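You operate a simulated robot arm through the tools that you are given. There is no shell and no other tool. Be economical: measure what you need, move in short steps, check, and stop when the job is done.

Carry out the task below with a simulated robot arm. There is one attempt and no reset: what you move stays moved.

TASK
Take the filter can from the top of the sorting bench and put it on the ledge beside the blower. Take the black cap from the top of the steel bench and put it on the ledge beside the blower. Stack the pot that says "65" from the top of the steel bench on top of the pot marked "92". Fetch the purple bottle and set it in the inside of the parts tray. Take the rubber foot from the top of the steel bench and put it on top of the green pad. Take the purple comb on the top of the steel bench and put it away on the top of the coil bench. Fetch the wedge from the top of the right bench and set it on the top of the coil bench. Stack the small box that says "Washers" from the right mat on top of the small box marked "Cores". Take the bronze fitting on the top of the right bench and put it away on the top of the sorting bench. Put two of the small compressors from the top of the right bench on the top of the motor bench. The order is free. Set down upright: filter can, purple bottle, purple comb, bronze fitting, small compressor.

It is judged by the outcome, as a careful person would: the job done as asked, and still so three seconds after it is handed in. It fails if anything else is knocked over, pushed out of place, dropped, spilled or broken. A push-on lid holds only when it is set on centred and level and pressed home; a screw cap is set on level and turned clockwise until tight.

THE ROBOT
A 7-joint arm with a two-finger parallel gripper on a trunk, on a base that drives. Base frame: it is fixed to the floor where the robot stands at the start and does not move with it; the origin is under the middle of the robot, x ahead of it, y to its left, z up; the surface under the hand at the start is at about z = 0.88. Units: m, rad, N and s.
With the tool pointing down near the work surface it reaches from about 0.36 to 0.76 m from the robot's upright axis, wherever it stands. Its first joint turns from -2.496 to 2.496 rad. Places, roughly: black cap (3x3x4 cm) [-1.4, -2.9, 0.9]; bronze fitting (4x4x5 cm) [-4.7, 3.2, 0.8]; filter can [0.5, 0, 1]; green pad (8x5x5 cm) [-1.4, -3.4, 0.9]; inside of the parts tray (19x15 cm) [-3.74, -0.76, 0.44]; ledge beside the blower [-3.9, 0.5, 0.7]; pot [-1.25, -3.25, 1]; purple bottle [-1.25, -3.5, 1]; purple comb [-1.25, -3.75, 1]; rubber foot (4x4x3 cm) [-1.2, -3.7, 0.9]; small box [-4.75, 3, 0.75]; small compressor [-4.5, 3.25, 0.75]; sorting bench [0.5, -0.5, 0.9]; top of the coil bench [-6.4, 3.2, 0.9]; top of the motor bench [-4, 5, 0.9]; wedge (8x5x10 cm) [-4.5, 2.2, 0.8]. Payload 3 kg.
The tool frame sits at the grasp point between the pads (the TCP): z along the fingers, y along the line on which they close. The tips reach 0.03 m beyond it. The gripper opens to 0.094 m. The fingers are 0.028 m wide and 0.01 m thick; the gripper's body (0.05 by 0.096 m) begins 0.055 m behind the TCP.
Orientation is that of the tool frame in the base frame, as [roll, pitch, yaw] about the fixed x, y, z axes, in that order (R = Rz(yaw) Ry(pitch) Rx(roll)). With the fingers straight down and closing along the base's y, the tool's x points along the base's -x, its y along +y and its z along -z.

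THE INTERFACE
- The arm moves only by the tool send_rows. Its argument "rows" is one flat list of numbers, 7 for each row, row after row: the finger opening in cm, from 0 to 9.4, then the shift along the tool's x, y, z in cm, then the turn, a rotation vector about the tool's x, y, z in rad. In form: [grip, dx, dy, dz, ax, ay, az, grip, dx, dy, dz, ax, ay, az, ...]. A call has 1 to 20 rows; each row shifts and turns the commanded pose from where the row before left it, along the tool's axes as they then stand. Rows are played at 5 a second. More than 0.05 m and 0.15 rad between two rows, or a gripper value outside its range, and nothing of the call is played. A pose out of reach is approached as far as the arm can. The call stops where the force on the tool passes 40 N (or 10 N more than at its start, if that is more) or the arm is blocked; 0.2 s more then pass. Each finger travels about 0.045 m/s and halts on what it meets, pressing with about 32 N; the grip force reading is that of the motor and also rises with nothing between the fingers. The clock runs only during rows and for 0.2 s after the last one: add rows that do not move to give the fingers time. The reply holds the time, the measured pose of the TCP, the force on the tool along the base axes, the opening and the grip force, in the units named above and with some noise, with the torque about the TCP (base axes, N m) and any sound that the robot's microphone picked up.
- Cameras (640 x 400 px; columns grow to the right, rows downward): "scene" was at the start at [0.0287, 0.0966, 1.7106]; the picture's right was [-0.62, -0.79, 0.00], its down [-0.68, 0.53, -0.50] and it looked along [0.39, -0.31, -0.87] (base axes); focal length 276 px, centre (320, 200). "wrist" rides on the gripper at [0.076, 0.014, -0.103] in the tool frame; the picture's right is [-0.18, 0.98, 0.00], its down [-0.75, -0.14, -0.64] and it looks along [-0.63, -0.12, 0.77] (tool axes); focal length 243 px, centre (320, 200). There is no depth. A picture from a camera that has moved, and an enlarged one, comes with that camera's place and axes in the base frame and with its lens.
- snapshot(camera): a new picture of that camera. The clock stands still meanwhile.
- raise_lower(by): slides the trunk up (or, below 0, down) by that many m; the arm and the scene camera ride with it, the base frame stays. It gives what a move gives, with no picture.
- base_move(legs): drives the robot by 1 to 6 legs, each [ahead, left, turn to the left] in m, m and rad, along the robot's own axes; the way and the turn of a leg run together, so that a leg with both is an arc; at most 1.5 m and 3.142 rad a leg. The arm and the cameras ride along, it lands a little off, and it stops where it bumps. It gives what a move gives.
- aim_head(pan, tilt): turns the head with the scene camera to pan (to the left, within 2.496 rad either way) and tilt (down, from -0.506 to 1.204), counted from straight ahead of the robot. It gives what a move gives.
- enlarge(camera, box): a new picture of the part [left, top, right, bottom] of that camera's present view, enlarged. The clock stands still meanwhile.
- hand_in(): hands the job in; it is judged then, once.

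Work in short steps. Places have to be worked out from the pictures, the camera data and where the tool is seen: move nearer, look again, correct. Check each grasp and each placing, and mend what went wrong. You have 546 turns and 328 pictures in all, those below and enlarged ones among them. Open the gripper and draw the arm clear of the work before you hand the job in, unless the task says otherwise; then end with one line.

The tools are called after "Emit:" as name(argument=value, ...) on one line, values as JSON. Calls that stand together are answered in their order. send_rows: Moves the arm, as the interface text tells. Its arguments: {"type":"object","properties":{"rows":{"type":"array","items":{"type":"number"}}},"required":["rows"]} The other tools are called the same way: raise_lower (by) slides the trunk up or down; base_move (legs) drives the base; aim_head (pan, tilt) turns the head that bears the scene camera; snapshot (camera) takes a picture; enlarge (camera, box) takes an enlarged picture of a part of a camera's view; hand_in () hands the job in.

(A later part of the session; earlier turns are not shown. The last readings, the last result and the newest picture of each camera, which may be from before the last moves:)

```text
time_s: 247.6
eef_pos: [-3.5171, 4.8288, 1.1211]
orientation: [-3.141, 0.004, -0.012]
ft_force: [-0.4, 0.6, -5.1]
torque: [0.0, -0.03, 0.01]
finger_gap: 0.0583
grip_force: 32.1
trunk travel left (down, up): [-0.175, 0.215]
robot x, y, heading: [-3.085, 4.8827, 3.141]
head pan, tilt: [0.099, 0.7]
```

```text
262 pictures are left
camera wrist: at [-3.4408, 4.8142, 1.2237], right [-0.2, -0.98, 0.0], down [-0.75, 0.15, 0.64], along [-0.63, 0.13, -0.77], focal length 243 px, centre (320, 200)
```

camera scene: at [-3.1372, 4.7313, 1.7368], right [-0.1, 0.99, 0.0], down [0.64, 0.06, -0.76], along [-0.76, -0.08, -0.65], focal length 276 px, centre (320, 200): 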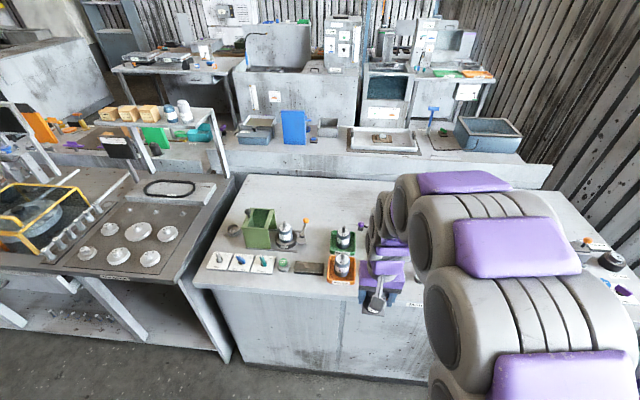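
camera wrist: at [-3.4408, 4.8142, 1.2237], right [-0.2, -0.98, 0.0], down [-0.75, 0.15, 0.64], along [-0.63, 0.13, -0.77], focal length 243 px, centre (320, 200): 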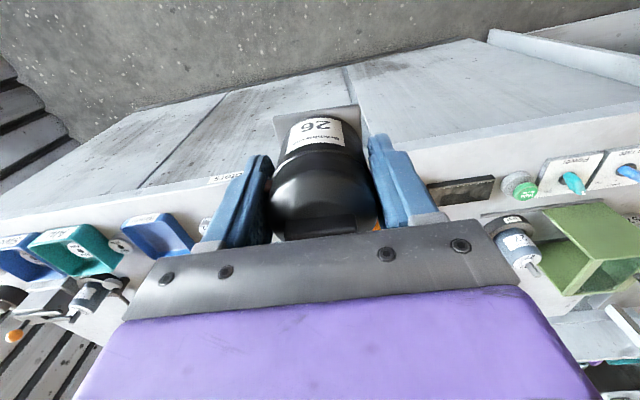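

I'll move ahead 0.22 m to see the back strip and bring it within reach.

Emit:
base_move(legs=[[0.22, 0, 0]])

Emit:
snapshot(camera="wrist")

Emit:
aim_head(pan=0.0, tilt=0.95)

Emit:
snapshot(camera="scene")

```text
time_s: 249.3
eef_pos: [-3.7375, 4.8276, 1.1202]
orientation: [-3.141, 0.002, -0.008]
ft_force: [-1.1, 0.5, -6.3]
torque: [0.0, -0.06, 0.01]
finger_gap: 0.058
grip_force: 32.5
trunk travel left (down, up): [-0.175, 0.215]
robot x, y, heading: [-3.3031, 4.8783, -3.141]
head pan, tilt: [0.099, 0.7]
```

```text
261 pictures are left
camera wrist: at [-3.6622, 4.8119, 1.2232], right [-0.19, -0.98, 0.0], down [-0.75, 0.15, 0.64], along [-0.63, 0.12, -0.77], focal length 243 px, centre (320, 200)
```

wrist: 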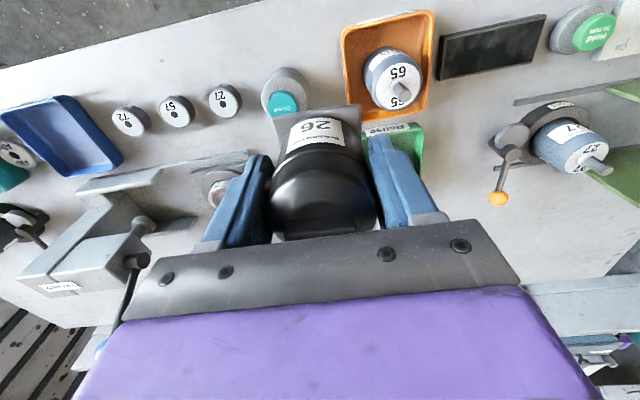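

```text
time_s: 250.1
eef_pos: [-3.7355, 4.8266, 1.1213]
orientation: [-3.14, 0.004, -0.008]
ft_force: [0.7, -1.1, -5.4]
torque: [0.03, -0.04, -0.02]
finger_gap: 0.0582
grip_force: 32.2
trunk travel left (down, up): [-0.175, 0.215]
robot x, y, heading: [-3.3007, 4.8764, -3.133]
head pan, tilt: [0.0, 0.949]
```

```text
260 pictures are left
camera scene: at [-3.3452, 4.7358, 1.7168], right [0.0, 1.0, 0.0], down [0.81, 0.0, -0.58], along [-0.58, 0.0, -0.81], focal length 276 px, centre (320, 200)
```

scene: 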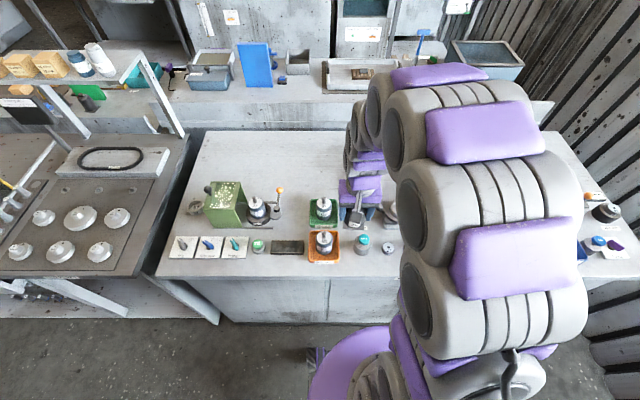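

The strip behind the motors at x ≈ -4.03, y 4.6–4.75 is free. I'll line the base up for it.

Emit:
base_move(legs=[[0.06, 0.17, 0]])

Emit:
send_rows(rows=[4, -4.5, -0.5, 0, 0, 0, 0, 4, -4.5, -0.5, 0, 0, 0, 0, 4, -4.5, -0.5, 0, 0, 0, 0, 4, -4.5, -0.5, 0, 0, 0, 0, 4, 0, 0, 0, 0, 0, 0])

Emit:
snapshot(camera="wrist")

Emit:
snapshot(camera="scene")

```text
time_s: 251.6
eef_pos: [-3.795, 4.6574, 1.1213]
orientation: [3.141, 0.003, -0.008]
ft_force: [0.4, 0.6, -5.2]
torque: [0.0, -0.05, 0.0]
finger_gap: 0.0579
grip_force: 32.4
trunk travel left (down, up): [-0.175, 0.215]
robot x, y, heading: [-3.3574, 4.7077, -3.138]
head pan, tilt: [0.0, 0.949]
```

```text
time_s: 252.8
eef_pos: [-3.9701, 4.666, 1.1224]
orientation: [-3.134, 0.005, -0.01]
ft_force: [0.6, 0.3, -5.0]
torque: [0.04, -0.03, 0.02]
finger_gap: 0.058
grip_force: 31.7
trunk travel left (down, up): [-0.175, 0.215]
robot x, y, heading: [-3.3606, 4.7046, -3.137]
head pan, tilt: [0.0, 0.949]
```

```text
259 pictures are left
camera wrist: at [-3.895, 4.6491, 1.2262], right [-0.19, -0.98, -0.01], down [-0.75, 0.14, 0.65], along [-0.63, 0.13, -0.76], focal length 243 px, centre (320, 200)
```

wrist: 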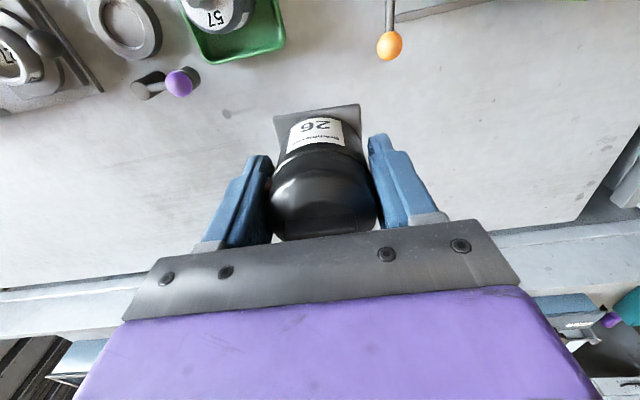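

```text
258 pictures are left
camera scene: at [-3.4034, 4.5525, 1.7159], right [0.0, 1.0, 0.01], down [0.81, 0.01, -0.58], along [-0.58, 0.0, -0.81], focal length 276 px, centre (320, 200)
```

scene: 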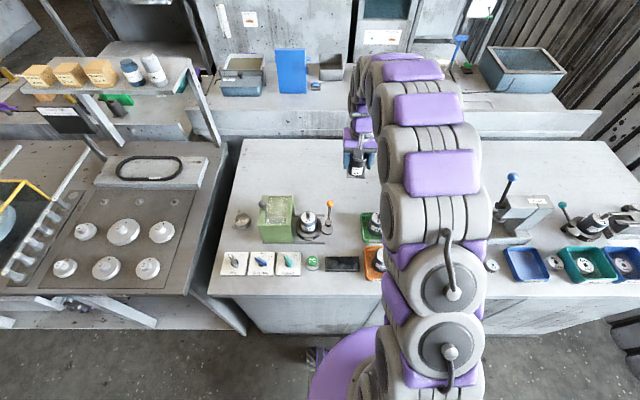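

Plenty of bare space. I'll place the compressor at about (-4.02, 4.72).

Emit:
send_rows(rows=[4, -2.5, -2.7, 0, 0, 0, 0, 4, -2.5, -2.7, 0, 0, 0, 0, 4, 0, 0, 4.5, 0, 0, 0, 4, 0, 0, 4.5, 0, 0, 0, 4, 0, 0, 4.5, 0, 0, 0, 4, 0, 0, 3, 0, 0, 0, 4, 0, 0, 1, 0, 0, 0, 4, 0, 0, 0.4, 0, 0, 0, 4, 0, 0, 0.4, 0, 0, 0, 4, 0, 0, 0.4, 0, 0, 0, 4, 0, 0, 0.4, 0, 0, 0, 4, 0, 0, 0.4, 0, 0, 0, 4, 0, 0, 0.4, 0, 0, 0, 4, 0, 0, 0.4, 0, 0, 0])

```text
time_s: 255.8
eef_pos: [-4.0239, 4.729, 0.9224]
orientation: [-3.137, 0.01, -0.008]
ft_force: [-9.5, 3.1, 33.1]
torque: [-0.31, 0.23, -0.14]
finger_gap: 0.0566
grip_force: 31.9
trunk travel left (down, up): [-0.175, 0.215]
robot x, y, heading: [-3.3594, 4.7014, -3.143]
head pan, tilt: [0.0, 0.949]
```

Contact at z 0.922. I'll release and rise.

Emit:
send_rows(rows=[4, 0, 0, -0.3, 0, 0, 0, 5.6, 0, 0, 0, 0, 0, 0, 6.4, 0, 0, 0, 0, 0, 0, 7.4, 0, 0, 0, 0, 0, 0, 7.4, 0, 0, 0, 0, 0, 0, 7.4, 0, 0, -3, 0, 0, 0, 7.4, 0, 0, -4.5, 0, 0, 0, 7.4, 0, 0, -4.5, 0, 0, 0, 7.4, 0, 0, -4.5, 0, 0, 0, 7.4, 0, 0, -3, 0, 0, 0])

Emit:
snapshot(camera="wrist")

```text
time_s: 258.0
eef_pos: [-4.0235, 4.726, 1.1197]
orientation: [-3.136, 0.005, -0.009]
ft_force: [-0.8, -0.1, 0.6]
torque: [0.0, 0.0, -0.01]
finger_gap: 0.0739
grip_force: 0.1
trunk travel left (down, up): [-0.175, 0.215]
robot x, y, heading: [-3.3563, 4.7055, -3.138]
head pan, tilt: [0.0, 0.949]
```

```text
257 pictures are left
camera wrist: at [-3.9471, 4.7094, 1.2217], right [-0.19, -0.98, 0.0], down [-0.75, 0.14, 0.65], along [-0.63, 0.13, -0.76], focal length 243 px, centre (320, 200)
```

wrist: 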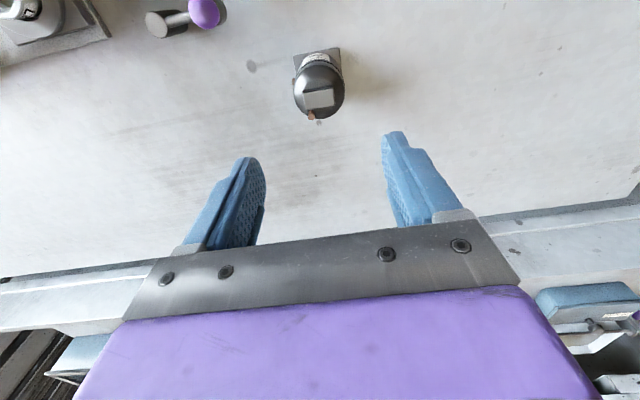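

Compressor 26 stands on the motor bench. Back for number 57: retract and drive the same way round.

Emit:
send_rows(rows=[7.4, 4.5, 0, 0, 0, 0, 0, 7.4, 4.5, 0, 0, 0, 0, 0, 7.4, 4.5, 0, 0, 0, 0, 0, 7.4, 4.5, 0, 0, 0, 0, 0, 7.4, 4.5, 0, 0, 0, 0, 0])

Emit:
base_move(legs=[[-0.3, 0, 0], [0, 1.1, 0], [0, 1.1, 0], [0, 1.05, 0], [1.4, 0, 0], [0.4, 0, 0]])

```text
time_s: 259.2
eef_pos: [-3.7943, 4.7247, 1.1174]
orientation: [-3.136, 0.006, -0.01]
ft_force: [-0.2, -0.3, 0.1]
torque: [-0.01, 0.03, -0.01]
finger_gap: 0.074
grip_force: 0.0
trunk travel left (down, up): [-0.175, 0.215]
robot x, y, heading: [-3.358, 4.7063, -3.137]
head pan, tilt: [0.0, 0.949]
```

```text
time_s: 285.4
eef_pos: [-5.2378, 1.4235, 1.1168]
orientation: [-3.137, 0.005, -0.011]
ft_force: [0.3, 0.2, 0.8]
torque: [-0.01, -0.05, 0.0]
finger_gap: 0.0742
grip_force: 0.1
trunk travel left (down, up): [-0.175, 0.215]
robot x, y, heading: [-4.7992, 1.4014, -3.141]
head pan, tilt: [0.0, 0.949]
```

Now on to the corridor: ahead 0.7, turn east, slide north to y ≈ 3.35.

Emit:
base_move(legs=[[0.68, 0, 0], [0, 0, 3.141], [0, 1.0, 0], [0, 0.95, 0], [0.17, 0, 0]])

Emit:
snapshot(camera="wrist")

Emit:
snapshot(camera="scene")

```text
time_s: 307.0
eef_pos: [-4.8653, 3.3402, 1.1174]
orientation: [-3.136, 0.004, 3.12]
ft_force: [1.1, -0.2, 0.0]
torque: [0.0, 0.03, 0.01]
finger_gap: 0.0741
grip_force: 0.1
trunk travel left (down, up): [-0.175, 0.215]
robot x, y, heading: [-5.3048, 3.3691, -0.007]
head pan, tilt: [0.0, 0.949]
```

```text
256 pictures are left
camera wrist: at [-4.9422, 3.3568, 1.2196], right [0.2, 0.98, 0.0], down [0.75, -0.15, 0.65], along [0.63, -0.13, -0.76], focal length 243 px, centre (320, 200)
```

wrist: 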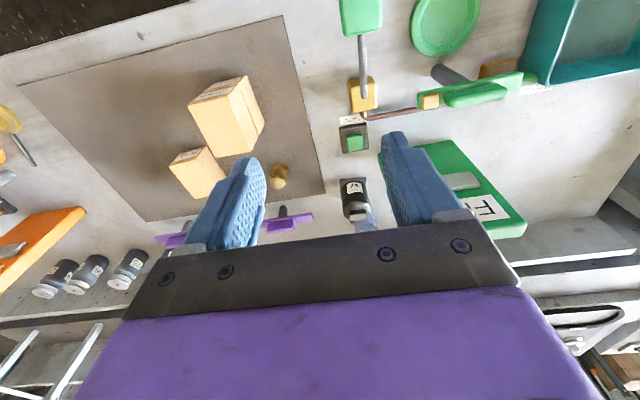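

```text
255 pictures are left
camera scene: at [-5.2526, 3.5066, 1.7169], right [-0.01, -1.0, 0.0], down [-0.81, 0.01, -0.58], along [0.58, 0.0, -0.81], focal length 276 px, centre (320, 200)
```

scene: 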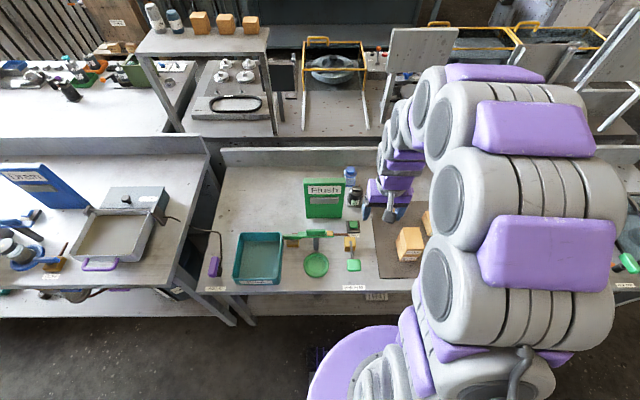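

I'll turn the hand so that it closes along x (camera on the south side), away from the Flush panel, and go over compressor 57.

Emit:
send_rows(rows=[7.4, 0, 0, 0, 0, 0, -0.145, 7.4, 0, 0, 0, 0, 0, -0.145, 7.4, 0, 0, 0, 0, 0, -0.145, 7.4, 0, 0, 0, 0, 0, -0.145, 7.4, 0, 0, 0, 0, 0, -0.145, 7.4, 0, 0, 0, 0, 0, -0.145, 7.4, 0, 0, 0, 0, 0, -0.145, 7.4, 0, 0, 0, 0, 0, -0.145, 7.4, 0, 0, 0, 0, 0, -0.145, 7.4, 0, 0, 0, 0, 0, -0.145, 7.4, 0, 0, 0, 0, 0, -0.142, 7.4, 0, -4, 0, 0, 0, 0, 7.4, 0, -4, 0, 0, 0, 0, 7.4, 0, -4, 0, 0, 0, 0, 7.4, 0, -4, 0, 0, 0, 0, 7.4, 0, -4, 0, 0, 0, 0, 7.4, -2.5, -4, 0, 0, 0, 0, 7.4, 0, 0, 0, 0, 0, 0])

Emit:
snapshot(camera="wrist")

Emit:
enlarge(camera="scene", box=[290, 150, 430, 260])

```text
time_s: 310.8
eef_pos: [-4.6281, 3.3685, 1.1192]
orientation: [-3.133, -0.007, -1.567]
ft_force: [0.4, 0.3, 0.4]
torque: [0.0, 0.0, 0.03]
finger_gap: 0.0738
grip_force: 0.1
trunk travel left (down, up): [-0.175, 0.215]
robot x, y, heading: [-5.3007, 3.3674, -0.009]
head pan, tilt: [0.0, 0.949]
```

```text
254 pictures are left
camera wrist: at [-4.6437, 3.2912, 1.2219], right [-0.98, 0.18, -0.01], down [0.13, 0.76, 0.64], along [0.12, 0.63, -0.77], focal length 243 px, centre (320, 200)
```

wrist: 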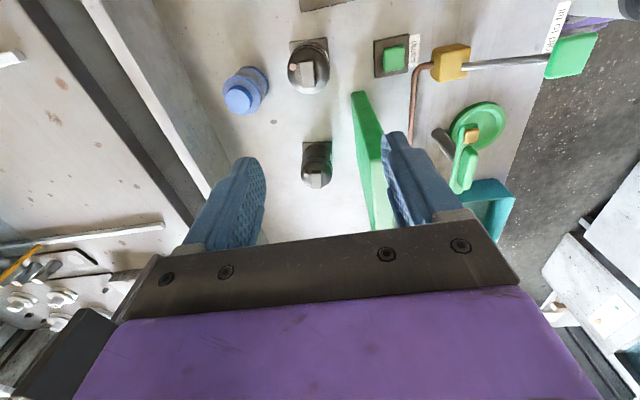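

```text
3.64 times, centred on (360, 205) of scene
camera zoom: at [-5.2536, 3.5091, 1.7167], right [-0.01, -1.0, 0.0], down [-0.81, 0.01, -0.58], along [0.58, -0.01, -0.81], focal length 1003 px, centre (174, 182)
```

zoom: 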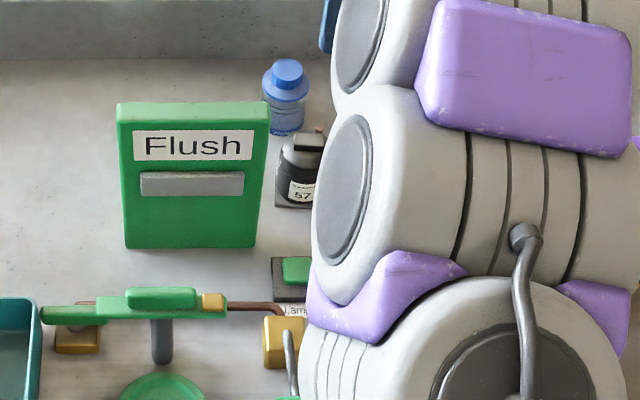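

Compressor 57 is at about (-4.615, 3.36), with the blue bottle to the east and the panel to the north. I'll narrow the opening to 6.8 cm, line up and go half down to check.

Emit:
send_rows(rows=[6.8, 0.85, -1.1, 0, 0, 0, 0, 6.8, 0, 0, 4.5, 0, 0, 0, 6.8, 0, 0, 4.5, 0, 0, 0, 6.8, 0, 0, 3.5, 0, 0, 0, 6.8, 0, 0, 0, 0, 0, 0])

Emit:
snapshot(camera="wrist")

Emit:
enlarge(camera="scene", box=[290, 150, 430, 260])

```text
time_s: 312.0
eef_pos: [-4.6137, 3.3577, 0.9946]
orientation: [-3.134, -0.005, -1.568]
ft_force: [-0.4, -0.7, 0.6]
torque: [-0.01, -0.03, 0.0]
finger_gap: 0.0682
grip_force: 0.1
trunk travel left (down, up): [-0.175, 0.215]
robot x, y, heading: [-5.301, 3.3658, -0.007]
head pan, tilt: [0.0, 0.949]
```

```text
252 pictures are left
camera wrist: at [-4.6301, 3.2801, 1.0979], right [-0.98, 0.18, -0.01], down [0.13, 0.76, 0.64], along [0.12, 0.63, -0.77], focal length 243 px, centre (320, 200)
```

wrist: 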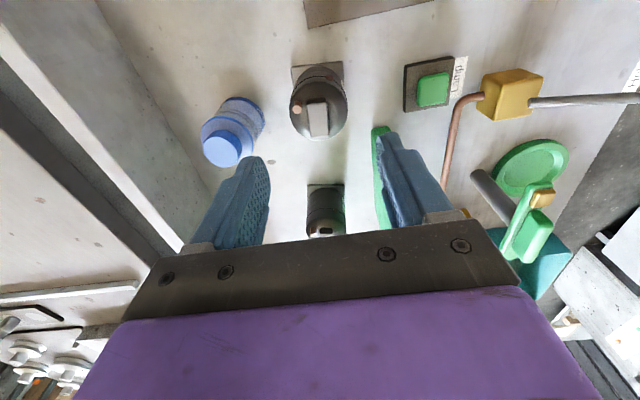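

```text
3.64 times, centred on (360, 205) of scene
camera zoom: at [-5.2522, 3.5073, 1.7168], right [-0.01, -1.0, 0.0], down [-0.81, 0.01, -0.58], along [0.58, 0.0, -0.81], focal length 1003 px, centre (174, 182)
```

zoom: 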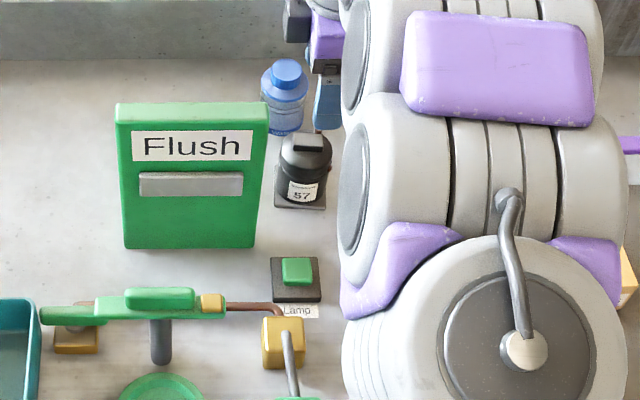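

Well centred, with clearances to bottle and panel. I'll descend and grip.

Emit:
send_rows(rows=[6.8, 0, 0, 4.5, 0, 0, 0, 6.8, 0, 0, 4.5, 0, 0, 0, 6.8, 0, 0, 3.0, 0, 0, 0, 6.8, 0, 0, 1.9, 0, 0, 0, 6.8, 0, 0, 0, 0, 0, 0, 4, 0, 0, 0, 0, 0, 0, 4, 0, 0, 0, 0, 0, 0, 4, 0, 0, 0, 0, 0, 0])

Emit:
snapshot(camera="wrist")

```text
time_s: 313.8
eef_pos: [-4.6135, 3.358, 0.8566]
orientation: [-3.131, -0.005, -1.569]
ft_force: [2.2, 1.0, 2.7]
torque: [0.09, 0.1, -0.07]
finger_gap: 0.0577
grip_force: 31.6
trunk travel left (down, up): [-0.175, 0.215]
robot x, y, heading: [-5.3038, 3.3717, -0.011]
head pan, tilt: [0.0, 0.949]
```

```text
250 pictures are left
camera wrist: at [-4.6283, 3.2806, 0.96], right [-0.98, 0.18, -0.01], down [0.13, 0.76, 0.64], along [0.12, 0.63, -0.77], focal length 243 px, centre (320, 200)
```

wrist: 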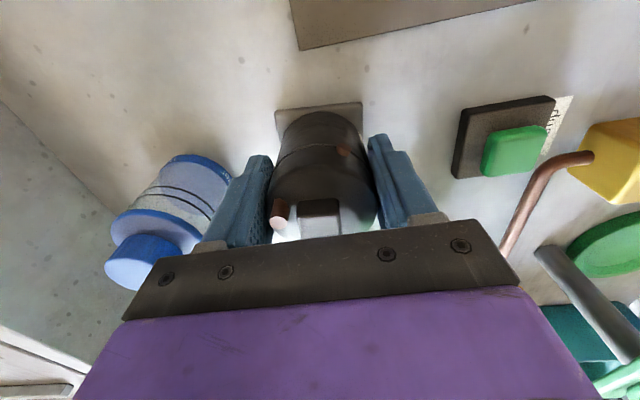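

Gripped. Lift, retract, and turn the hand back to normal.

Emit:
send_rows(rows=[4, 0, 0, -4.5, 0, 0, 0, 4, 0, 0, -4.5, 0, 0, 0, 4, 0, 0, -4.5, 0, 0, 0, 4, 0, 0, -4.5, 0, 0, 0, 4, 0, 0, -4.5, 0, 0, 0, 4, 0, 0, -4, 0, 0, 0, 4, 0, 4.5, 0, 0, 0, 0, 4, 0, 4.5, 0, 0, 0, 0, 4, 0, 4.5, 0, 0, 0, 0, 4, 0, 4.5, 0, 0, 0, 0, 4, 0, 4.5, 0, 0, 0, 0])

Emit:
send_rows(rows=[4, 0, 0, 0, 0, 0, 0.145, 4, 0, 0, 0, 0, 0, 0.145, 4, 0, 0, 0, 0, 0, 0.145, 4, 0, 0, 0, 0, 0, 0.145, 4, 0, 0, 0, 0, 0, 0.145, 4, 0, 0, 0, 0, 0, 0.145, 4, 0, 0, 0, 0, 0, 0.145, 4, 0, 0, 0, 0, 0, 0.145, 4, 0, 0, 0, 0, 0, 0.145, 4, 0, 0, 0, 0, 0, 0.145, 4, 0, 0, 0, 0, 0, 0.13])

Emit:
base_move(legs=[[-0.2, 0, 0], [0, -1.0, 0], [0, -0.93, 0], [1.3, 0, 0], [1.2, 0, 0]])

Emit:
base_move(legs=[[0, 0, 3.14], [0, -1.1, 0], [0, -1.1, 0], [0, -0.95, 0]])

Emit:
snapshot(camera="scene")

```text
time_s: 316.2
eef_pos: [-4.8435, 3.3588, 1.1196]
orientation: [-3.135, -0.004, -1.569]
ft_force: [-0.7, 0.2, -5.1]
torque: [-0.04, 0.02, -0.02]
finger_gap: 0.0576
grip_force: 31.4
trunk travel left (down, up): [-0.175, 0.215]
robot x, y, heading: [-5.3005, 3.3652, -0.009]
head pan, tilt: [0.0, 0.949]
```

```text
time_s: 318.6
eef_pos: [-4.8415, 3.3582, 1.1191]
orientation: [-3.133, 0.007, 3.134]
ft_force: [0.7, 0.3, -5.0]
torque: [-0.01, 0.02, -0.02]
finger_gap: 0.0576
grip_force: 32.1
trunk travel left (down, up): [-0.175, 0.215]
robot x, y, heading: [-5.3022, 3.3648, -0.011]
head pan, tilt: [0.0, 0.949]
```

```text
time_s: 341.2
eef_pos: [-2.5258, 1.4858, 1.1185]
orientation: [-3.135, 0.008, -3.135]
ft_force: [-0.8, 0.0, -5.5]
torque: [0.01, -0.02, 0.0]
finger_gap: 0.0568
grip_force: 32.6
trunk travel left (down, up): [-0.175, 0.215]
robot x, y, heading: [-2.99, 1.4862, 0.01]
head pan, tilt: [0.0, 0.949]
```

```text
time_s: 363.9
eef_pos: [-3.417, 4.6321, 1.1211]
orientation: [-3.136, 0.01, -0.018]
ft_force: [-0.2, -0.2, -5.9]
torque: [-0.02, -0.04, -0.03]
finger_gap: 0.0569
grip_force: 32.5
trunk travel left (down, up): [-0.175, 0.215]
robot x, y, heading: [-2.9551, 4.6187, 3.124]
head pan, tilt: [0.0, 0.949]
```

```text
249 pictures are left
camera scene: at [-3.0041, 4.4791, 1.7168], right [0.02, 1.0, 0.0], down [0.81, -0.01, -0.58], along [-0.58, 0.01, -0.81], focal length 276 px, centre (320, 200)
```

scene: 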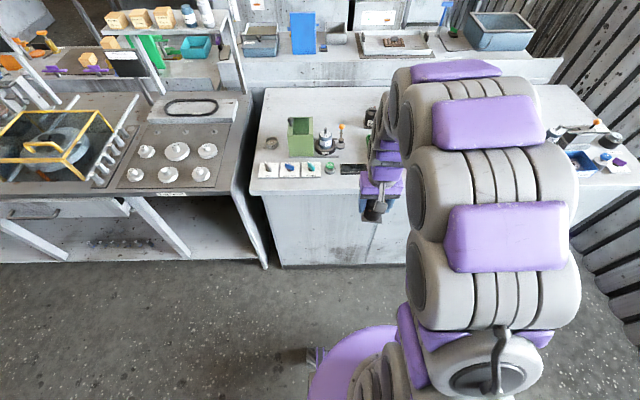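

I'm back at the motor bench. I'll close in 0.41 m and look down behind the motors.

Emit:
base_move(legs=[[0.41, 0, 0.016]])

Emit:
send_rows(rows=[4, -4.5, 0.5, 0, 0, 0, 0, 4, -4.5, 0.5, 0, 0, 0, 0, 4, -4.5, 0.5, 0, 0, 0, 0, 4, -4.5, 0.5, 0, 0, 0, 0, 4, 0, 0, 0, 0, 0, 0])

Emit:
snapshot(camera="wrist")

Emit:
snapshot(camera="scene")

```text
time_s: 366.4
eef_pos: [-3.8293, 4.6288, 1.1194]
orientation: [-3.137, 0.009, -0.002]
ft_force: [-0.5, 0.1, -4.6]
torque: [0.02, -0.06, 0.02]
finger_gap: 0.057
grip_force: 32.3
trunk travel left (down, up): [-0.175, 0.215]
robot x, y, heading: [-3.3667, 4.6205, 3.14]
head pan, tilt: [0.0, 0.949]
```

```text
time_s: 367.6
eef_pos: [-4.0067, 4.6078, 1.1227]
orientation: [-3.134, 0.009, -0.002]
ft_force: [0.1, -0.2, -5.6]
torque: [0.0, -0.05, 0.01]
finger_gap: 0.0571
grip_force: 31.3
trunk travel left (down, up): [-0.175, 0.215]
robot x, y, heading: [-3.372, 4.621, 3.136]
head pan, tilt: [0.0, 0.949]
```

```text
248 pictures are left
camera wrist: at [-3.9299, 4.5926, 1.224], right [-0.19, -0.98, 0.0], down [-0.75, 0.14, 0.65], along [-0.64, 0.13, -0.76], focal length 243 px, centre (320, 200)
```

wrist: 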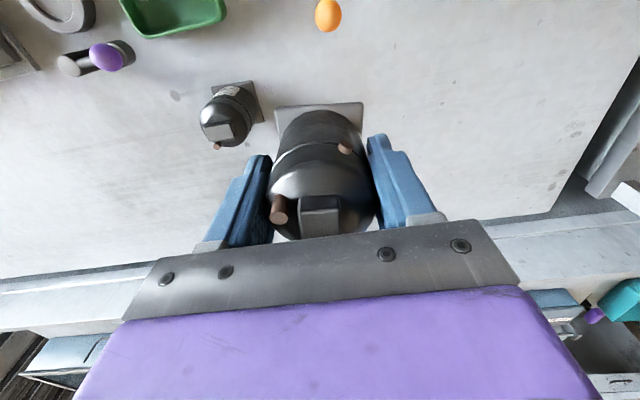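

```text
247 pictures are left
camera scene: at [-3.4157, 4.4823, 1.7168], right [0.0, 1.0, 0.0], down [0.81, 0.0, -0.58], along [-0.58, 0.0, -0.81], focal length 276 px, centre (320, 200)
```

scene: 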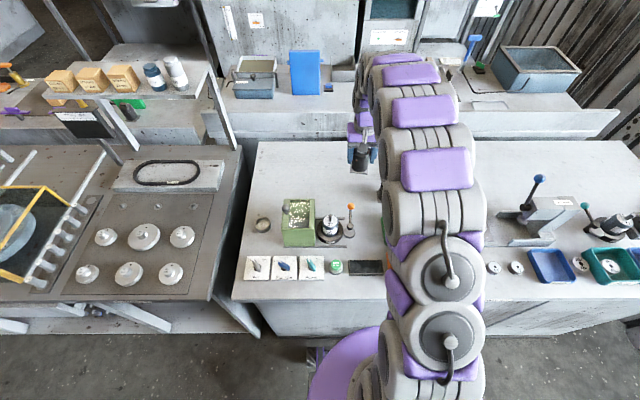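

Number 26 stands to the side, clear. I'll set 57 down at about (-4.02, 4.59).

Emit:
send_rows(rows=[4, -1.3, 1.8, 0, 0, 0, 0, 4, 0, 0, 4.5, 0, 0, 0, 4, 0, 0, 4.5, 0, 0, 0, 4, 0, 0, 4.5, 0, 0, 0, 4, 0, 0, 3.5, 0, 0, 0, 4, 0, 0, 1.2, 0, 0, 0, 4, 0, 0, 0.4, 0, 0, 0, 4, 0, 0, 0.4, 0, 0, 0, 4, 0, 0, 0.4, 0, 0, 0, 4, 0, 0, 0.4, 0, 0, 0, 4, 0, 0, 0.4, 0, 0, 0, 4, 0, 0, 0.4, 0, 0, 0, 4, 0, 0, 0.4, 0, 0, 0])

```text
time_s: 370.4
eef_pos: [-4.0214, 4.5936, 0.9167]
orientation: [-3.136, 0.014, -0.004]
ft_force: [6.7, 1.6, 22.2]
torque: [-0.87, -0.74, 0.25]
finger_gap: 0.0558
grip_force: 32.0
trunk travel left (down, up): [-0.175, 0.215]
robot x, y, heading: [-3.3685, 4.6235, 3.136]
head pan, tilt: [0.0, 0.949]
stopped in row 13: the force on the tool passed its limit at 45 N (the readings are from after the stop); the commanded pose is now the measured one
```

Seated. Release and rise, then check.

Emit:
send_rows(rows=[4, 0, 0, -0.2, 0, 0, 0, 5.6, 0, 0, 0, 0, 0, 0, 6.4, 0, 0, 0, 0, 0, 0, 7.4, 0, 0, 0, 0, 0, 0, 7.4, 0, 0, 0, 0, 0, 0, 7.4, 0, 0, -3, 0, 0, 0, 7.4, 0, 0, -4.5, 0, 0, 0, 7.4, 0, 0, -4.5, 0, 0, 0, 7.4, 0, 0, -4.5, 0, 0, 0, 7.4, 0, 0, -3, 0, 0, 0])

Emit:
snapshot(camera="wrist")

```text
time_s: 372.6
eef_pos: [-4.02, 4.5935, 1.1116]
orientation: [-3.137, 0.009, -0.002]
ft_force: [0.1, -1.5, -0.2]
torque: [-0.03, -0.01, -0.02]
finger_gap: 0.0737
grip_force: 0.1
trunk travel left (down, up): [-0.175, 0.215]
robot x, y, heading: [-3.3698, 4.623, 3.137]
head pan, tilt: [0.0, 0.949]
```

```text
246 pictures are left
camera wrist: at [-3.9437, 4.5773, 1.2141], right [-0.19, -0.98, 0.0], down [-0.75, 0.14, 0.65], along [-0.64, 0.13, -0.76], focal length 243 px, centre (320, 200)
```

wrist: 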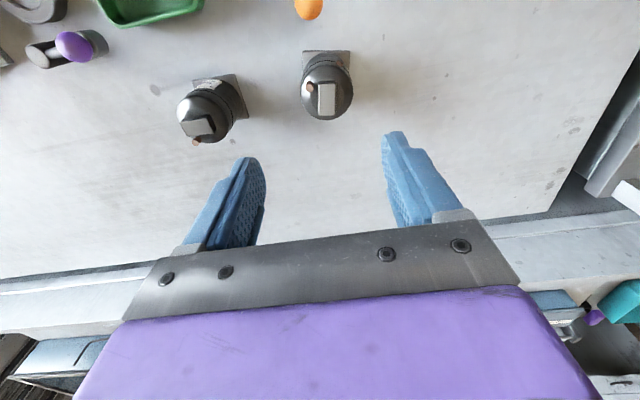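

Both compressors are on the motor bench. Next the bronze fitting; retract and drive back to the right bench.

Emit:
send_rows(rows=[7.4, 4.5, 0, 0, 0, 0, 0, 7.4, 4.5, 0, 0, 0, 0, 0, 7.4, 4.5, 0, 0, 0, 0, 0, 7.4, 4.5, 0, 0, 0, 0, 0, 7.4, 4.5, 0, 0, 0, 0, 0])

Emit:
base_move(legs=[[-0.3, 0, 0], [0, 1.1, 0], [0, 1.1, 0], [0, 0.95, 0], [1.4, 0, 0], [0.4, 0, 0]])

Emit:
base_move(legs=[[0.67, 0, 0], [0, 0, 3.141], [0, 1.0, 0], [0, 0.7, 0], [0.15, 0, 0]])

Emit:
snapshot(camera="wrist")

Emit:
snapshot(camera="scene")

```text
time_s: 373.8
eef_pos: [-3.792, 4.5895, 1.11]
orientation: [-3.137, 0.011, -0.004]
ft_force: [-0.8, 0.6, -0.1]
torque: [-0.01, 0.01, -0.02]
finger_gap: 0.0739
grip_force: 0.0
trunk travel left (down, up): [-0.175, 0.215]
robot x, y, heading: [-3.3703, 4.6194, 3.137]
head pan, tilt: [0.0, 0.949]
```

```text
time_s: 399.6
eef_pos: [-5.2401, 1.339, 1.1092]
orientation: [-3.136, 0.009, 0.045]
ft_force: [-0.8, 0.4, -0.1]
torque: [0.0, -0.01, 0.01]
finger_gap: 0.074
grip_force: 0.0
trunk travel left (down, up): [-0.175, 0.215]
robot x, y, heading: [-4.8173, 1.3913, -3.097]
head pan, tilt: [0.0, 0.949]
```

```text
time_s: 419.7
eef_pos: [-5.0091, 3.112, 1.1096]
orientation: [-3.134, 0.011, -3.078]
ft_force: [0.0, 0.9, 0.0]
torque: [-0.03, -0.04, -0.03]
finger_gap: 0.074
grip_force: 0.1
trunk travel left (down, up): [-0.175, 0.215]
robot x, y, heading: [-5.4288, 3.0477, 0.064]
head pan, tilt: [0.0, 0.949]
```

```text
245 pictures are left
camera wrist: at [-5.0884, 3.1209, 1.211], right [0.12, 0.99, -0.01], down [0.75, -0.09, 0.65], along [0.65, -0.08, -0.76], focal length 243 px, centre (320, 200)
```

wrist: 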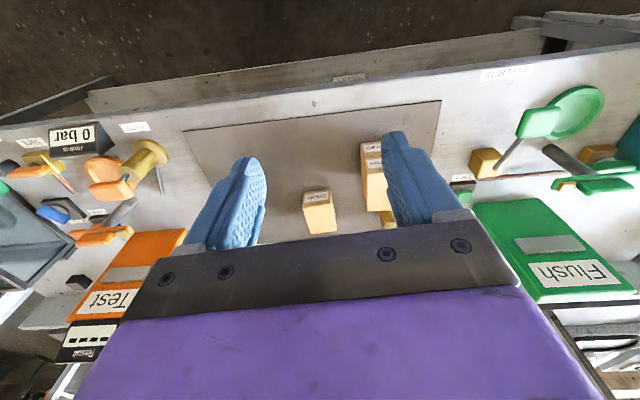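

```text
244 pictures are left
camera scene: at [-5.3904, 3.1917, 1.717], right [0.06, -1.0, 0.0], down [-0.81, -0.05, -0.58], along [0.58, 0.04, -0.81], focal length 276 px, centre (320, 200)
```

scene: 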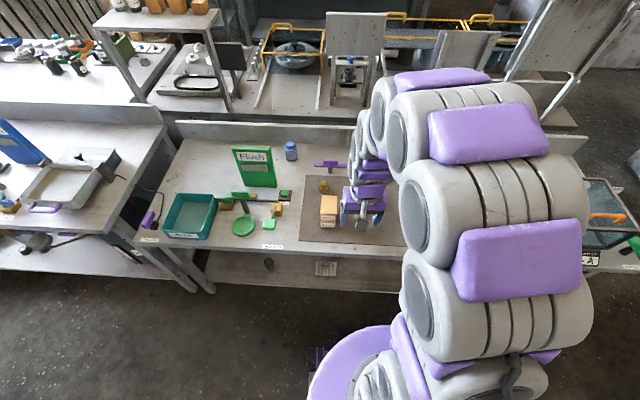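

I'll straighten, come closer, and move the hand over the fitting near (-4.69, 3.22).

Emit:
base_move(legs=[[0.1, 0.06, -0.06]])

Emit:
send_rows(rows=[7.4, 0, 4.5, 0, 0, 0, 0, 7.4, -4, 2.5, 0, 0, 0, 0, 7.4, -4, 2, 0, 0, 0, 0, 7.4, -4, 0, 0, 0, 0, 0, 7.4, -4, 0, 0, 0, 0, 0, 7.4, -2, 0, 0, 0, 0, 0, 7.4, 0, 0, 0, 0, 0, 0])

Emit:
snapshot(camera="wrist")

```text
time_s: 420.9
eef_pos: [-4.9108, 3.1278, 1.1087]
orientation: [3.134, 0.009, 3.141]
ft_force: [0.1, 0.7, 0.0]
torque: [-0.04, 0.01, -0.03]
finger_gap: 0.0742
grip_force: 0.1
trunk travel left (down, up): [-0.175, 0.215]
robot x, y, heading: [-5.3332, 3.105, 0.005]
head pan, tilt: [0.0, 0.949]
```

```text
time_s: 422.6
eef_pos: [-4.7314, 3.2239, 1.1133]
orientation: [-3.14, 0.013, 3.138]
ft_force: [-0.1, -0.3, 0.7]
torque: [0.03, 0.0, 0.0]
finger_gap: 0.0739
grip_force: 0.0
trunk travel left (down, up): [-0.175, 0.215]
robot x, y, heading: [-5.3316, 3.1065, -0.002]
head pan, tilt: [0.0, 0.949]
```

```text
243 pictures are left
camera wrist: at [-4.8108, 3.2366, 1.2141], right [0.19, 0.98, 0.0], down [0.75, -0.14, 0.65], along [0.64, -0.12, -0.76], focal length 243 px, centre (320, 200)
```

wrist: 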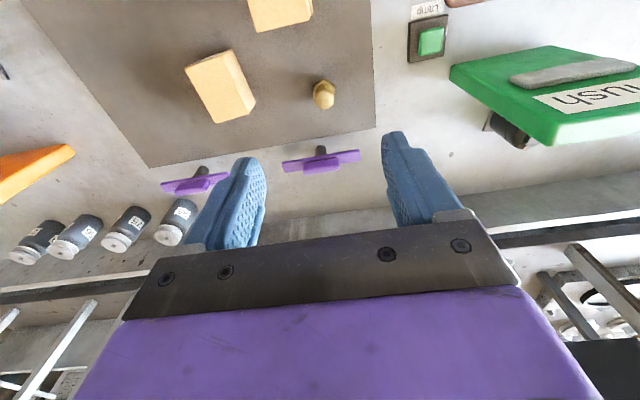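

The fitting is at (-4.692, 3.219). The box stack is close on the camera's side, so I'll turn the hand 90° again (camera to the south) and go above it.

Emit:
send_rows(rows=[7.4, 0, 0, 0, 0, 0, -0.145, 7.4, 0, 0, 0, 0, 0, -0.145, 7.4, 0, 0, 0, 0, 0, -0.145, 7.4, 0, 0, 0, 0, 0, -0.145, 7.4, 0, 0, 0, 0, 0, -0.145, 7.4, 0, 0, 0, 0, 0, -0.145, 7.4, 0, 0, 0, 0, 0, -0.145, 7.4, 0, 0, 0, 0, 0, -0.145, 7.4, 0, 0, 0, 0, 0, -0.145, 7.4, 0, 0, 0, 0, 0, -0.145, 7.4, 0, 0, 0, 0, 0, -0.128, 7.4, 0.6, -3.9, 0, 0, 0, 0, 7.4, 0, 0, 4.5, 0, 0, 0, 7.4, 0, 0, 4.5, 0, 0, 0, 7.4, 0, 0, 3.5, 0, 0, 0, 7.4, 0, 0, 0, 0, 0, 0])

Emit:
snapshot(camera="wrist")

```text
time_s: 425.9
eef_pos: [-4.6926, 3.2266, 0.9862]
orientation: [-3.13, -0.007, -1.566]
ft_force: [0.5, -0.2, 0.4]
torque: [0.0, 0.01, 0.0]
finger_gap: 0.0742
grip_force: 0.1
trunk travel left (down, up): [-0.175, 0.215]
robot x, y, heading: [-5.3369, 3.1084, -0.001]
head pan, tilt: [0.0, 0.949]
```

```text
242 pictures are left
camera wrist: at [-4.7085, 3.1504, 1.0896], right [-0.98, 0.18, -0.01], down [0.13, 0.76, 0.64], along [0.12, 0.63, -0.77], focal length 243 px, centre (320, 200)
```

wrist: 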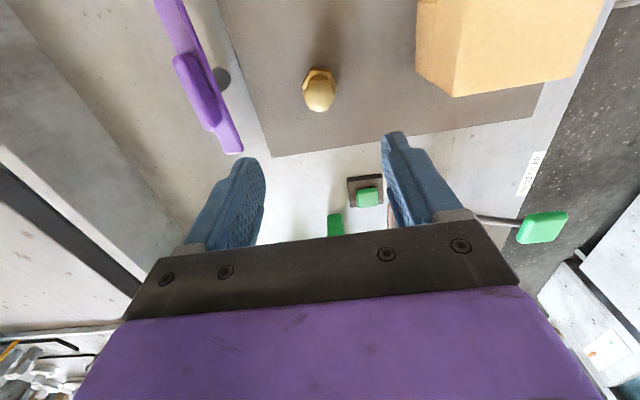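

Centre at (-4.693, 3.218). I'll go down to z ≈ 0.838 and grip.

Emit:
send_rows(rows=[7.4, 0.8, 0, 4.5, 0, 0, 0, 7.4, 0, 0, 4.5, 0, 0, 0, 7.4, 0, 0, 3.5, 0, 0, 0, 7.4, 0, 0, 2.0, 0, 0, 0, 7.4, 0, 0, 0, 0, 0, 0, 2, 0, 0, 0, 0, 0, 0, 2, 0, 0, 0, 0, 0, 0, 2, 0, 0, 0, 0, 0, 0, 2, 0, 0, 0, 0, 0, 0])

Emit:
snapshot(camera="wrist")

```text
time_s: 427.9
eef_pos: [-4.6906, 3.2182, 0.8423]
orientation: [-3.13, -0.008, -1.564]
ft_force: [-0.5, -0.2, 0.0]
torque: [0.0, 0.03, -0.04]
finger_gap: 0.0366
grip_force: 31.9
trunk travel left (down, up): [-0.175, 0.215]
robot x, y, heading: [-5.3358, 3.1093, 0.001]
head pan, tilt: [0.0, 0.949]
```

```text
241 pictures are left
camera wrist: at [-4.7068, 3.1411, 0.9452], right [-0.98, 0.18, -0.01], down [0.13, 0.76, 0.64], along [0.12, 0.63, -0.77], focal length 243 px, centre (320, 200)
```

wrist: 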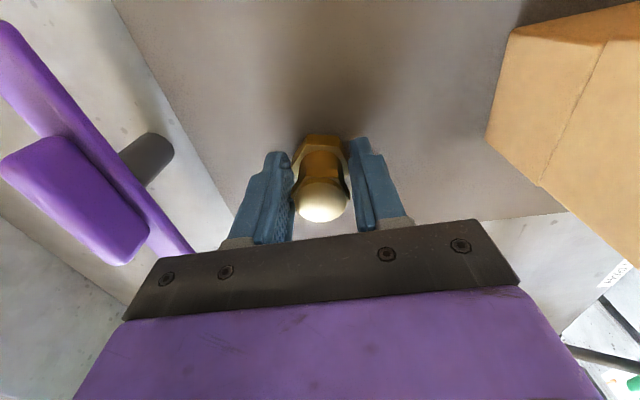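

Gripped on the hex (3.66 cm). Lift, retract, turn the hand back, and drive out of the corridor.

Emit:
send_rows(rows=[2, 0, 0, -4.5, 0, 0, 0, 2, 0, 0, -4.5, 0, 0, 0, 2, 0, 0, -4.5, 0, 0, 0, 2, 0, 0, -4.5, 0, 0, 0, 2, 0, 0, -4.5, 0, 0, 0, 2, 0, 0, -4.5, 0, 0, 0, 2, 0, 4.5, 0, 0, 0, 0, 2, 0, 4.5, 0, 0, 0, 0, 2, 0, 4.5, 0, 0, 0, 0, 2, 0, 4.5, 0, 0, 0, 0])

Emit:
send_rows(rows=[2, 0, 0, 0, 0, 0, 0.145, 2, 0, 0, 0, 0, 0, 0.145, 2, 0, 0, 0, 0, 0, 0.145, 2, 0, 0, 0, 0, 0, 0.145, 2, 0, 0, 0, 0, 0, 0.145, 2, 0, 0, 0, 0, 0, 0.145, 2, 0, 0, 0, 0, 0, 0.145, 2, 0, 0, 0, 0, 0, 0.145, 2, 0, 0, 0, 0, 0, 0.145, 2, 0, 0, 0, 0, 0, 0.145, 2, 0, 0, 0, 0, 0, 0.13])

Emit:
snapshot(camera="wrist")

Emit:
base_move(legs=[[-0.17, 0, 0], [0, -0.8, 0], [0, -0.8, 0], [1.4, 0, 0], [1.4, 0, 0]])

Emit:
aim_head(pan=0.0, tilt=0.4)

Emit:
snapshot(camera="scene")

```text
time_s: 430.1
eef_pos: [-4.8748, 3.2201, 1.1121]
orientation: [-3.129, -0.005, -1.564]
ft_force: [-0.2, -0.4, -2.1]
torque: [-0.03, -0.01, 0.01]
finger_gap: 0.0363
grip_force: 32.1
trunk travel left (down, up): [-0.175, 0.215]
robot x, y, heading: [-5.3334, 3.111, 0.002]
head pan, tilt: [0.0, 0.949]
```

```text
time_s: 432.6
eef_pos: [-4.8734, 3.2186, 1.1108]
orientation: [-3.135, 0.012, 3.134]
ft_force: [-1.2, -0.4, -2.1]
torque: [0.01, 0.02, -0.01]
finger_gap: 0.0366
grip_force: 31.8
trunk travel left (down, up): [-0.175, 0.215]
robot x, y, heading: [-5.3319, 3.109, 0.003]
head pan, tilt: [0.0, 0.949]
```

```text
240 pictures are left
camera wrist: at [-4.952, 3.2335, 1.2117], right [0.19, 0.98, 0.0], down [0.74, -0.14, 0.65], along [0.64, -0.13, -0.76], focal length 243 px, centre (320, 200)
```

wrist: 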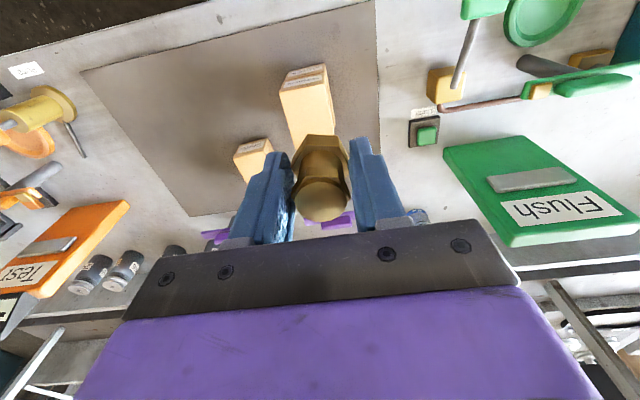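

```text
time_s: 454.9
eef_pos: [-2.2641, 1.5885, 1.1099]
orientation: [-3.134, 0.013, -3.141]
ft_force: [0.3, -0.4, -1.7]
torque: [-0.03, -0.02, -0.02]
finger_gap: 0.0366
grip_force: 31.6
trunk travel left (down, up): [-0.175, 0.215]
robot x, y, heading: [-2.7245, 1.4729, 0.006]
head pan, tilt: [0.0, 0.949]
```

```text
time_s: 455.9
eef_pos: [-2.2658, 1.5878, 1.1087]
orientation: [-3.133, 0.013, 3.141]
ft_force: [0.0, -0.1, -2.4]
torque: [0.0, 0.03, 0.0]
finger_gap: 0.0364
grip_force: 32.2
trunk travel left (down, up): [-0.175, 0.215]
robot x, y, heading: [-2.7262, 1.4761, 0.0]
head pan, tilt: [0.0, 0.4]
```

```text
239 pictures are left
camera scene: at [-2.6574, 1.6186, 1.7632], right [0.0, -1.0, 0.0], down [-0.39, 0.0, -0.92], along [0.92, 0.0, -0.39], focal length 276 px, centre (320, 200)
```

scene: 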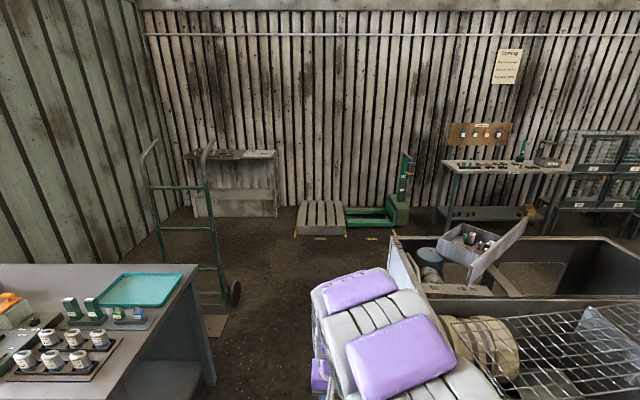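

The lane at y ≈ 1.75 is clear to the sorting bench. I'll drive along it and back to the starting place.

Emit:
base_move(legs=[[0, 0.25, 0], [1.2, 0, 0], [1.0, 0, 0], [0, -0.9, 0], [0, -0.8, 0]])

Emit:
aim_head(pan=0.0, tilt=0.7)

Emit:
snapshot(camera="scene")

```text
time_s: 476.5
eef_pos: [-0.0402, 0.145, 1.1085]
orientation: [-3.13, 0.012, -3.138]
ft_force: [-0.8, 1.2, -1.9]
torque: [-0.01, 0.02, 0.01]
finger_gap: 0.0365
grip_force: 32.1
trunk travel left (down, up): [-0.175, 0.215]
robot x, y, heading: [-0.4976, 0.0236, 0.009]
head pan, tilt: [0.0, 0.4]
```

```text
time_s: 477.3
eef_pos: [-0.0419, 0.1423, 1.1103]
orientation: [-3.13, 0.012, -3.138]
ft_force: [0.1, 0.3, -1.6]
torque: [-0.02, 0.01, -0.02]
finger_gap: 0.0365
grip_force: 31.7
trunk travel left (down, up): [-0.175, 0.215]
robot x, y, heading: [-0.5025, 0.0262, 0.008]
head pan, tilt: [0.0, 0.7]
```

```text
238 pictures are left
camera scene: at [-0.4401, 0.1715, 1.7362], right [0.01, -1.0, 0.0], down [-0.65, -0.01, -0.76], along [0.76, 0.0, -0.65], focal length 276 px, centre (320, 200)
```

scene: 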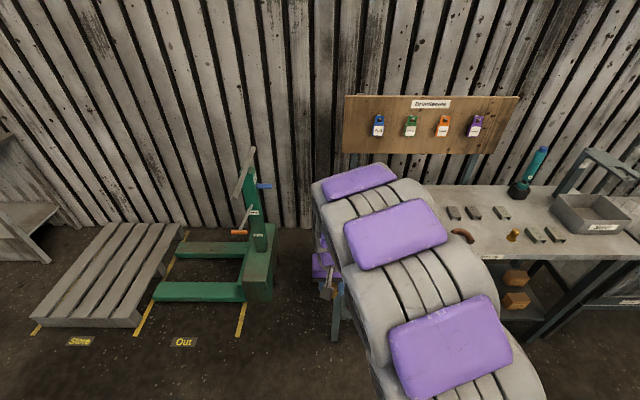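

The spot where the filter can stood is free. I'll drive in to the starting place and bring the fitting over (0.595, -0.09).

Emit:
base_move(legs=[[0.5, -0.03, -0.008]])

Emit:
snapshot(camera="wrist")

```text
time_s: 480.2
eef_pos: [0.4568, 0.1022, 1.1115]
orientation: [-3.137, 0.014, 3.134]
ft_force: [-0.3, -0.2, -2.4]
torque: [0.0, 0.04, -0.01]
finger_gap: 0.0362
grip_force: 32.2
trunk travel left (down, up): [-0.175, 0.215]
robot x, y, heading: [-0.0014, -0.0029, -0.004]
head pan, tilt: [0.0, 0.7]
```

```text
237 pictures are left
camera wrist: at [0.3786, 0.1166, 1.2125], right [0.19, 0.98, 0.0], down [0.74, -0.14, 0.65], along [0.64, -0.13, -0.76], focal length 243 px, centre (320, 200)
```

wrist: 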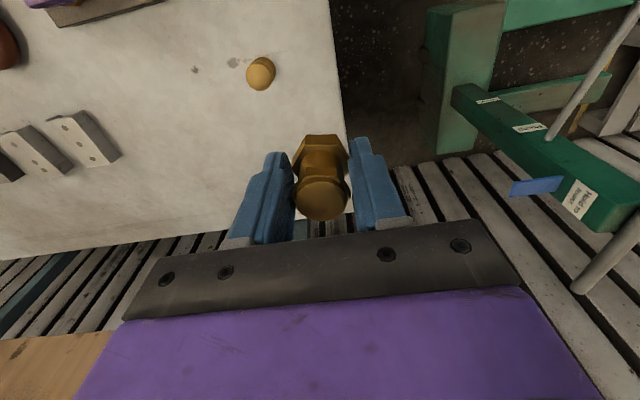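

Nothing is at the target. I'll move there, lower, and stop at contact.

Emit:
send_rows(rows=[2, 0, 0, 0, 0, 0.012, 0, 2, -2.8, -3.9, 0, 0, 0, 0, 2, -2.8, -3.9, 0, 0, 0, 0, 2, -2.8, -3.9, 0, 0, 0, 0, 2, -2.8, -3.9, 0, 0, 0, 0, 2, -2.7, -3.8, 0, 0, 0, 0, 2, 0, 0, 4.5, 0, 0, 0, 2, 0, 0, 4.5, 0, 0, 0, 2, 0, 0, 4.5, 0, 0, 0, 2, 0, 0, 3, 0, 0, 0, 2, 0, 0, 1, 0, 0, 0, 2, 0, 0, 0.4, 0, 0, 0, 2, 0, 0, 0.4, 0, 0, 0, 2, 0, 0, 0.4, 0, 0, 0, 2, 0, 0, 0.4, 0, 0, 0, 2, 0, 0, 0.4, 0, 0, 0, 2, 0, 0, 0.4, 0, 0, 0, 2, 0, 0, 0.4, 0, 0, 0])

```text
time_s: 484.0
eef_pos: [0.5922, -0.0944, 0.9126]
orientation: [-3.136, 0.007, 3.134]
ft_force: [2.5, -2.0, 29.2]
torque: [-0.02, -0.2, -0.02]
finger_gap: 0.0365
grip_force: 31.9
trunk travel left (down, up): [-0.175, 0.215]
robot x, y, heading: [-0.0035, -0.009, -0.009]
head pan, tilt: [0.0, 0.7]
```

Contact with 29 N. Unload, open, rise and check.

Emit:
send_rows(rows=[2, 0, 0, -0.3, 0, 0, 0, 3.6, 0, 0, 0, 0, 0, 0, 4.4, 0, 0, 0, 0, 0, 0, 5.5, 0, 0, 0, 0, 0, 0, 6, 0, 0, 0, 0, 0, 0, 6, 0, 0, -3, 0, 0, 0, 6, 0, 0, -4.5, 0, 0, 0, 6, 0, 0, -4.5, 0, 0, 0, 6, 0, 0, -4.5, 0, 0, 0, 6, 0, 0, -3, 0, 0, 0])

Emit:
snapshot(camera="wrist")

```text
time_s: 486.2
eef_pos: [0.591, -0.0938, 1.1081]
orientation: [-3.135, 0.002, 3.134]
ft_force: [-1.1, -0.4, 0.6]
torque: [0.02, 0.02, 0.01]
finger_gap: 0.06
grip_force: 0.1
trunk travel left (down, up): [-0.175, 0.215]
robot x, y, heading: [-0.0042, -0.0051, -0.007]
head pan, tilt: [0.0, 0.7]
```

```text
236 pictures are left
camera wrist: at [0.5141, -0.0786, 1.2104], right [0.19, 0.98, 0.0], down [0.75, -0.14, 0.64], along [0.63, -0.13, -0.76], focal length 243 px, centre (320, 200)
```

wrist: 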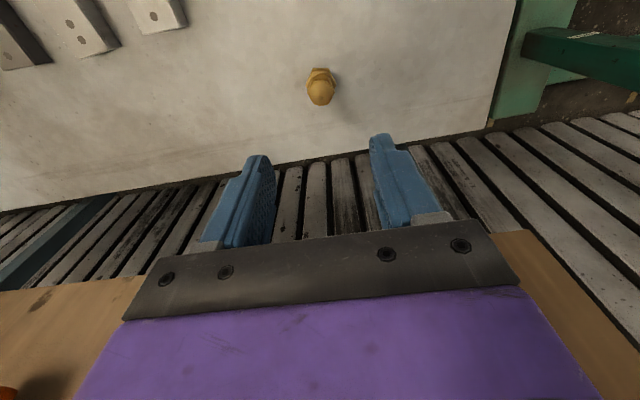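

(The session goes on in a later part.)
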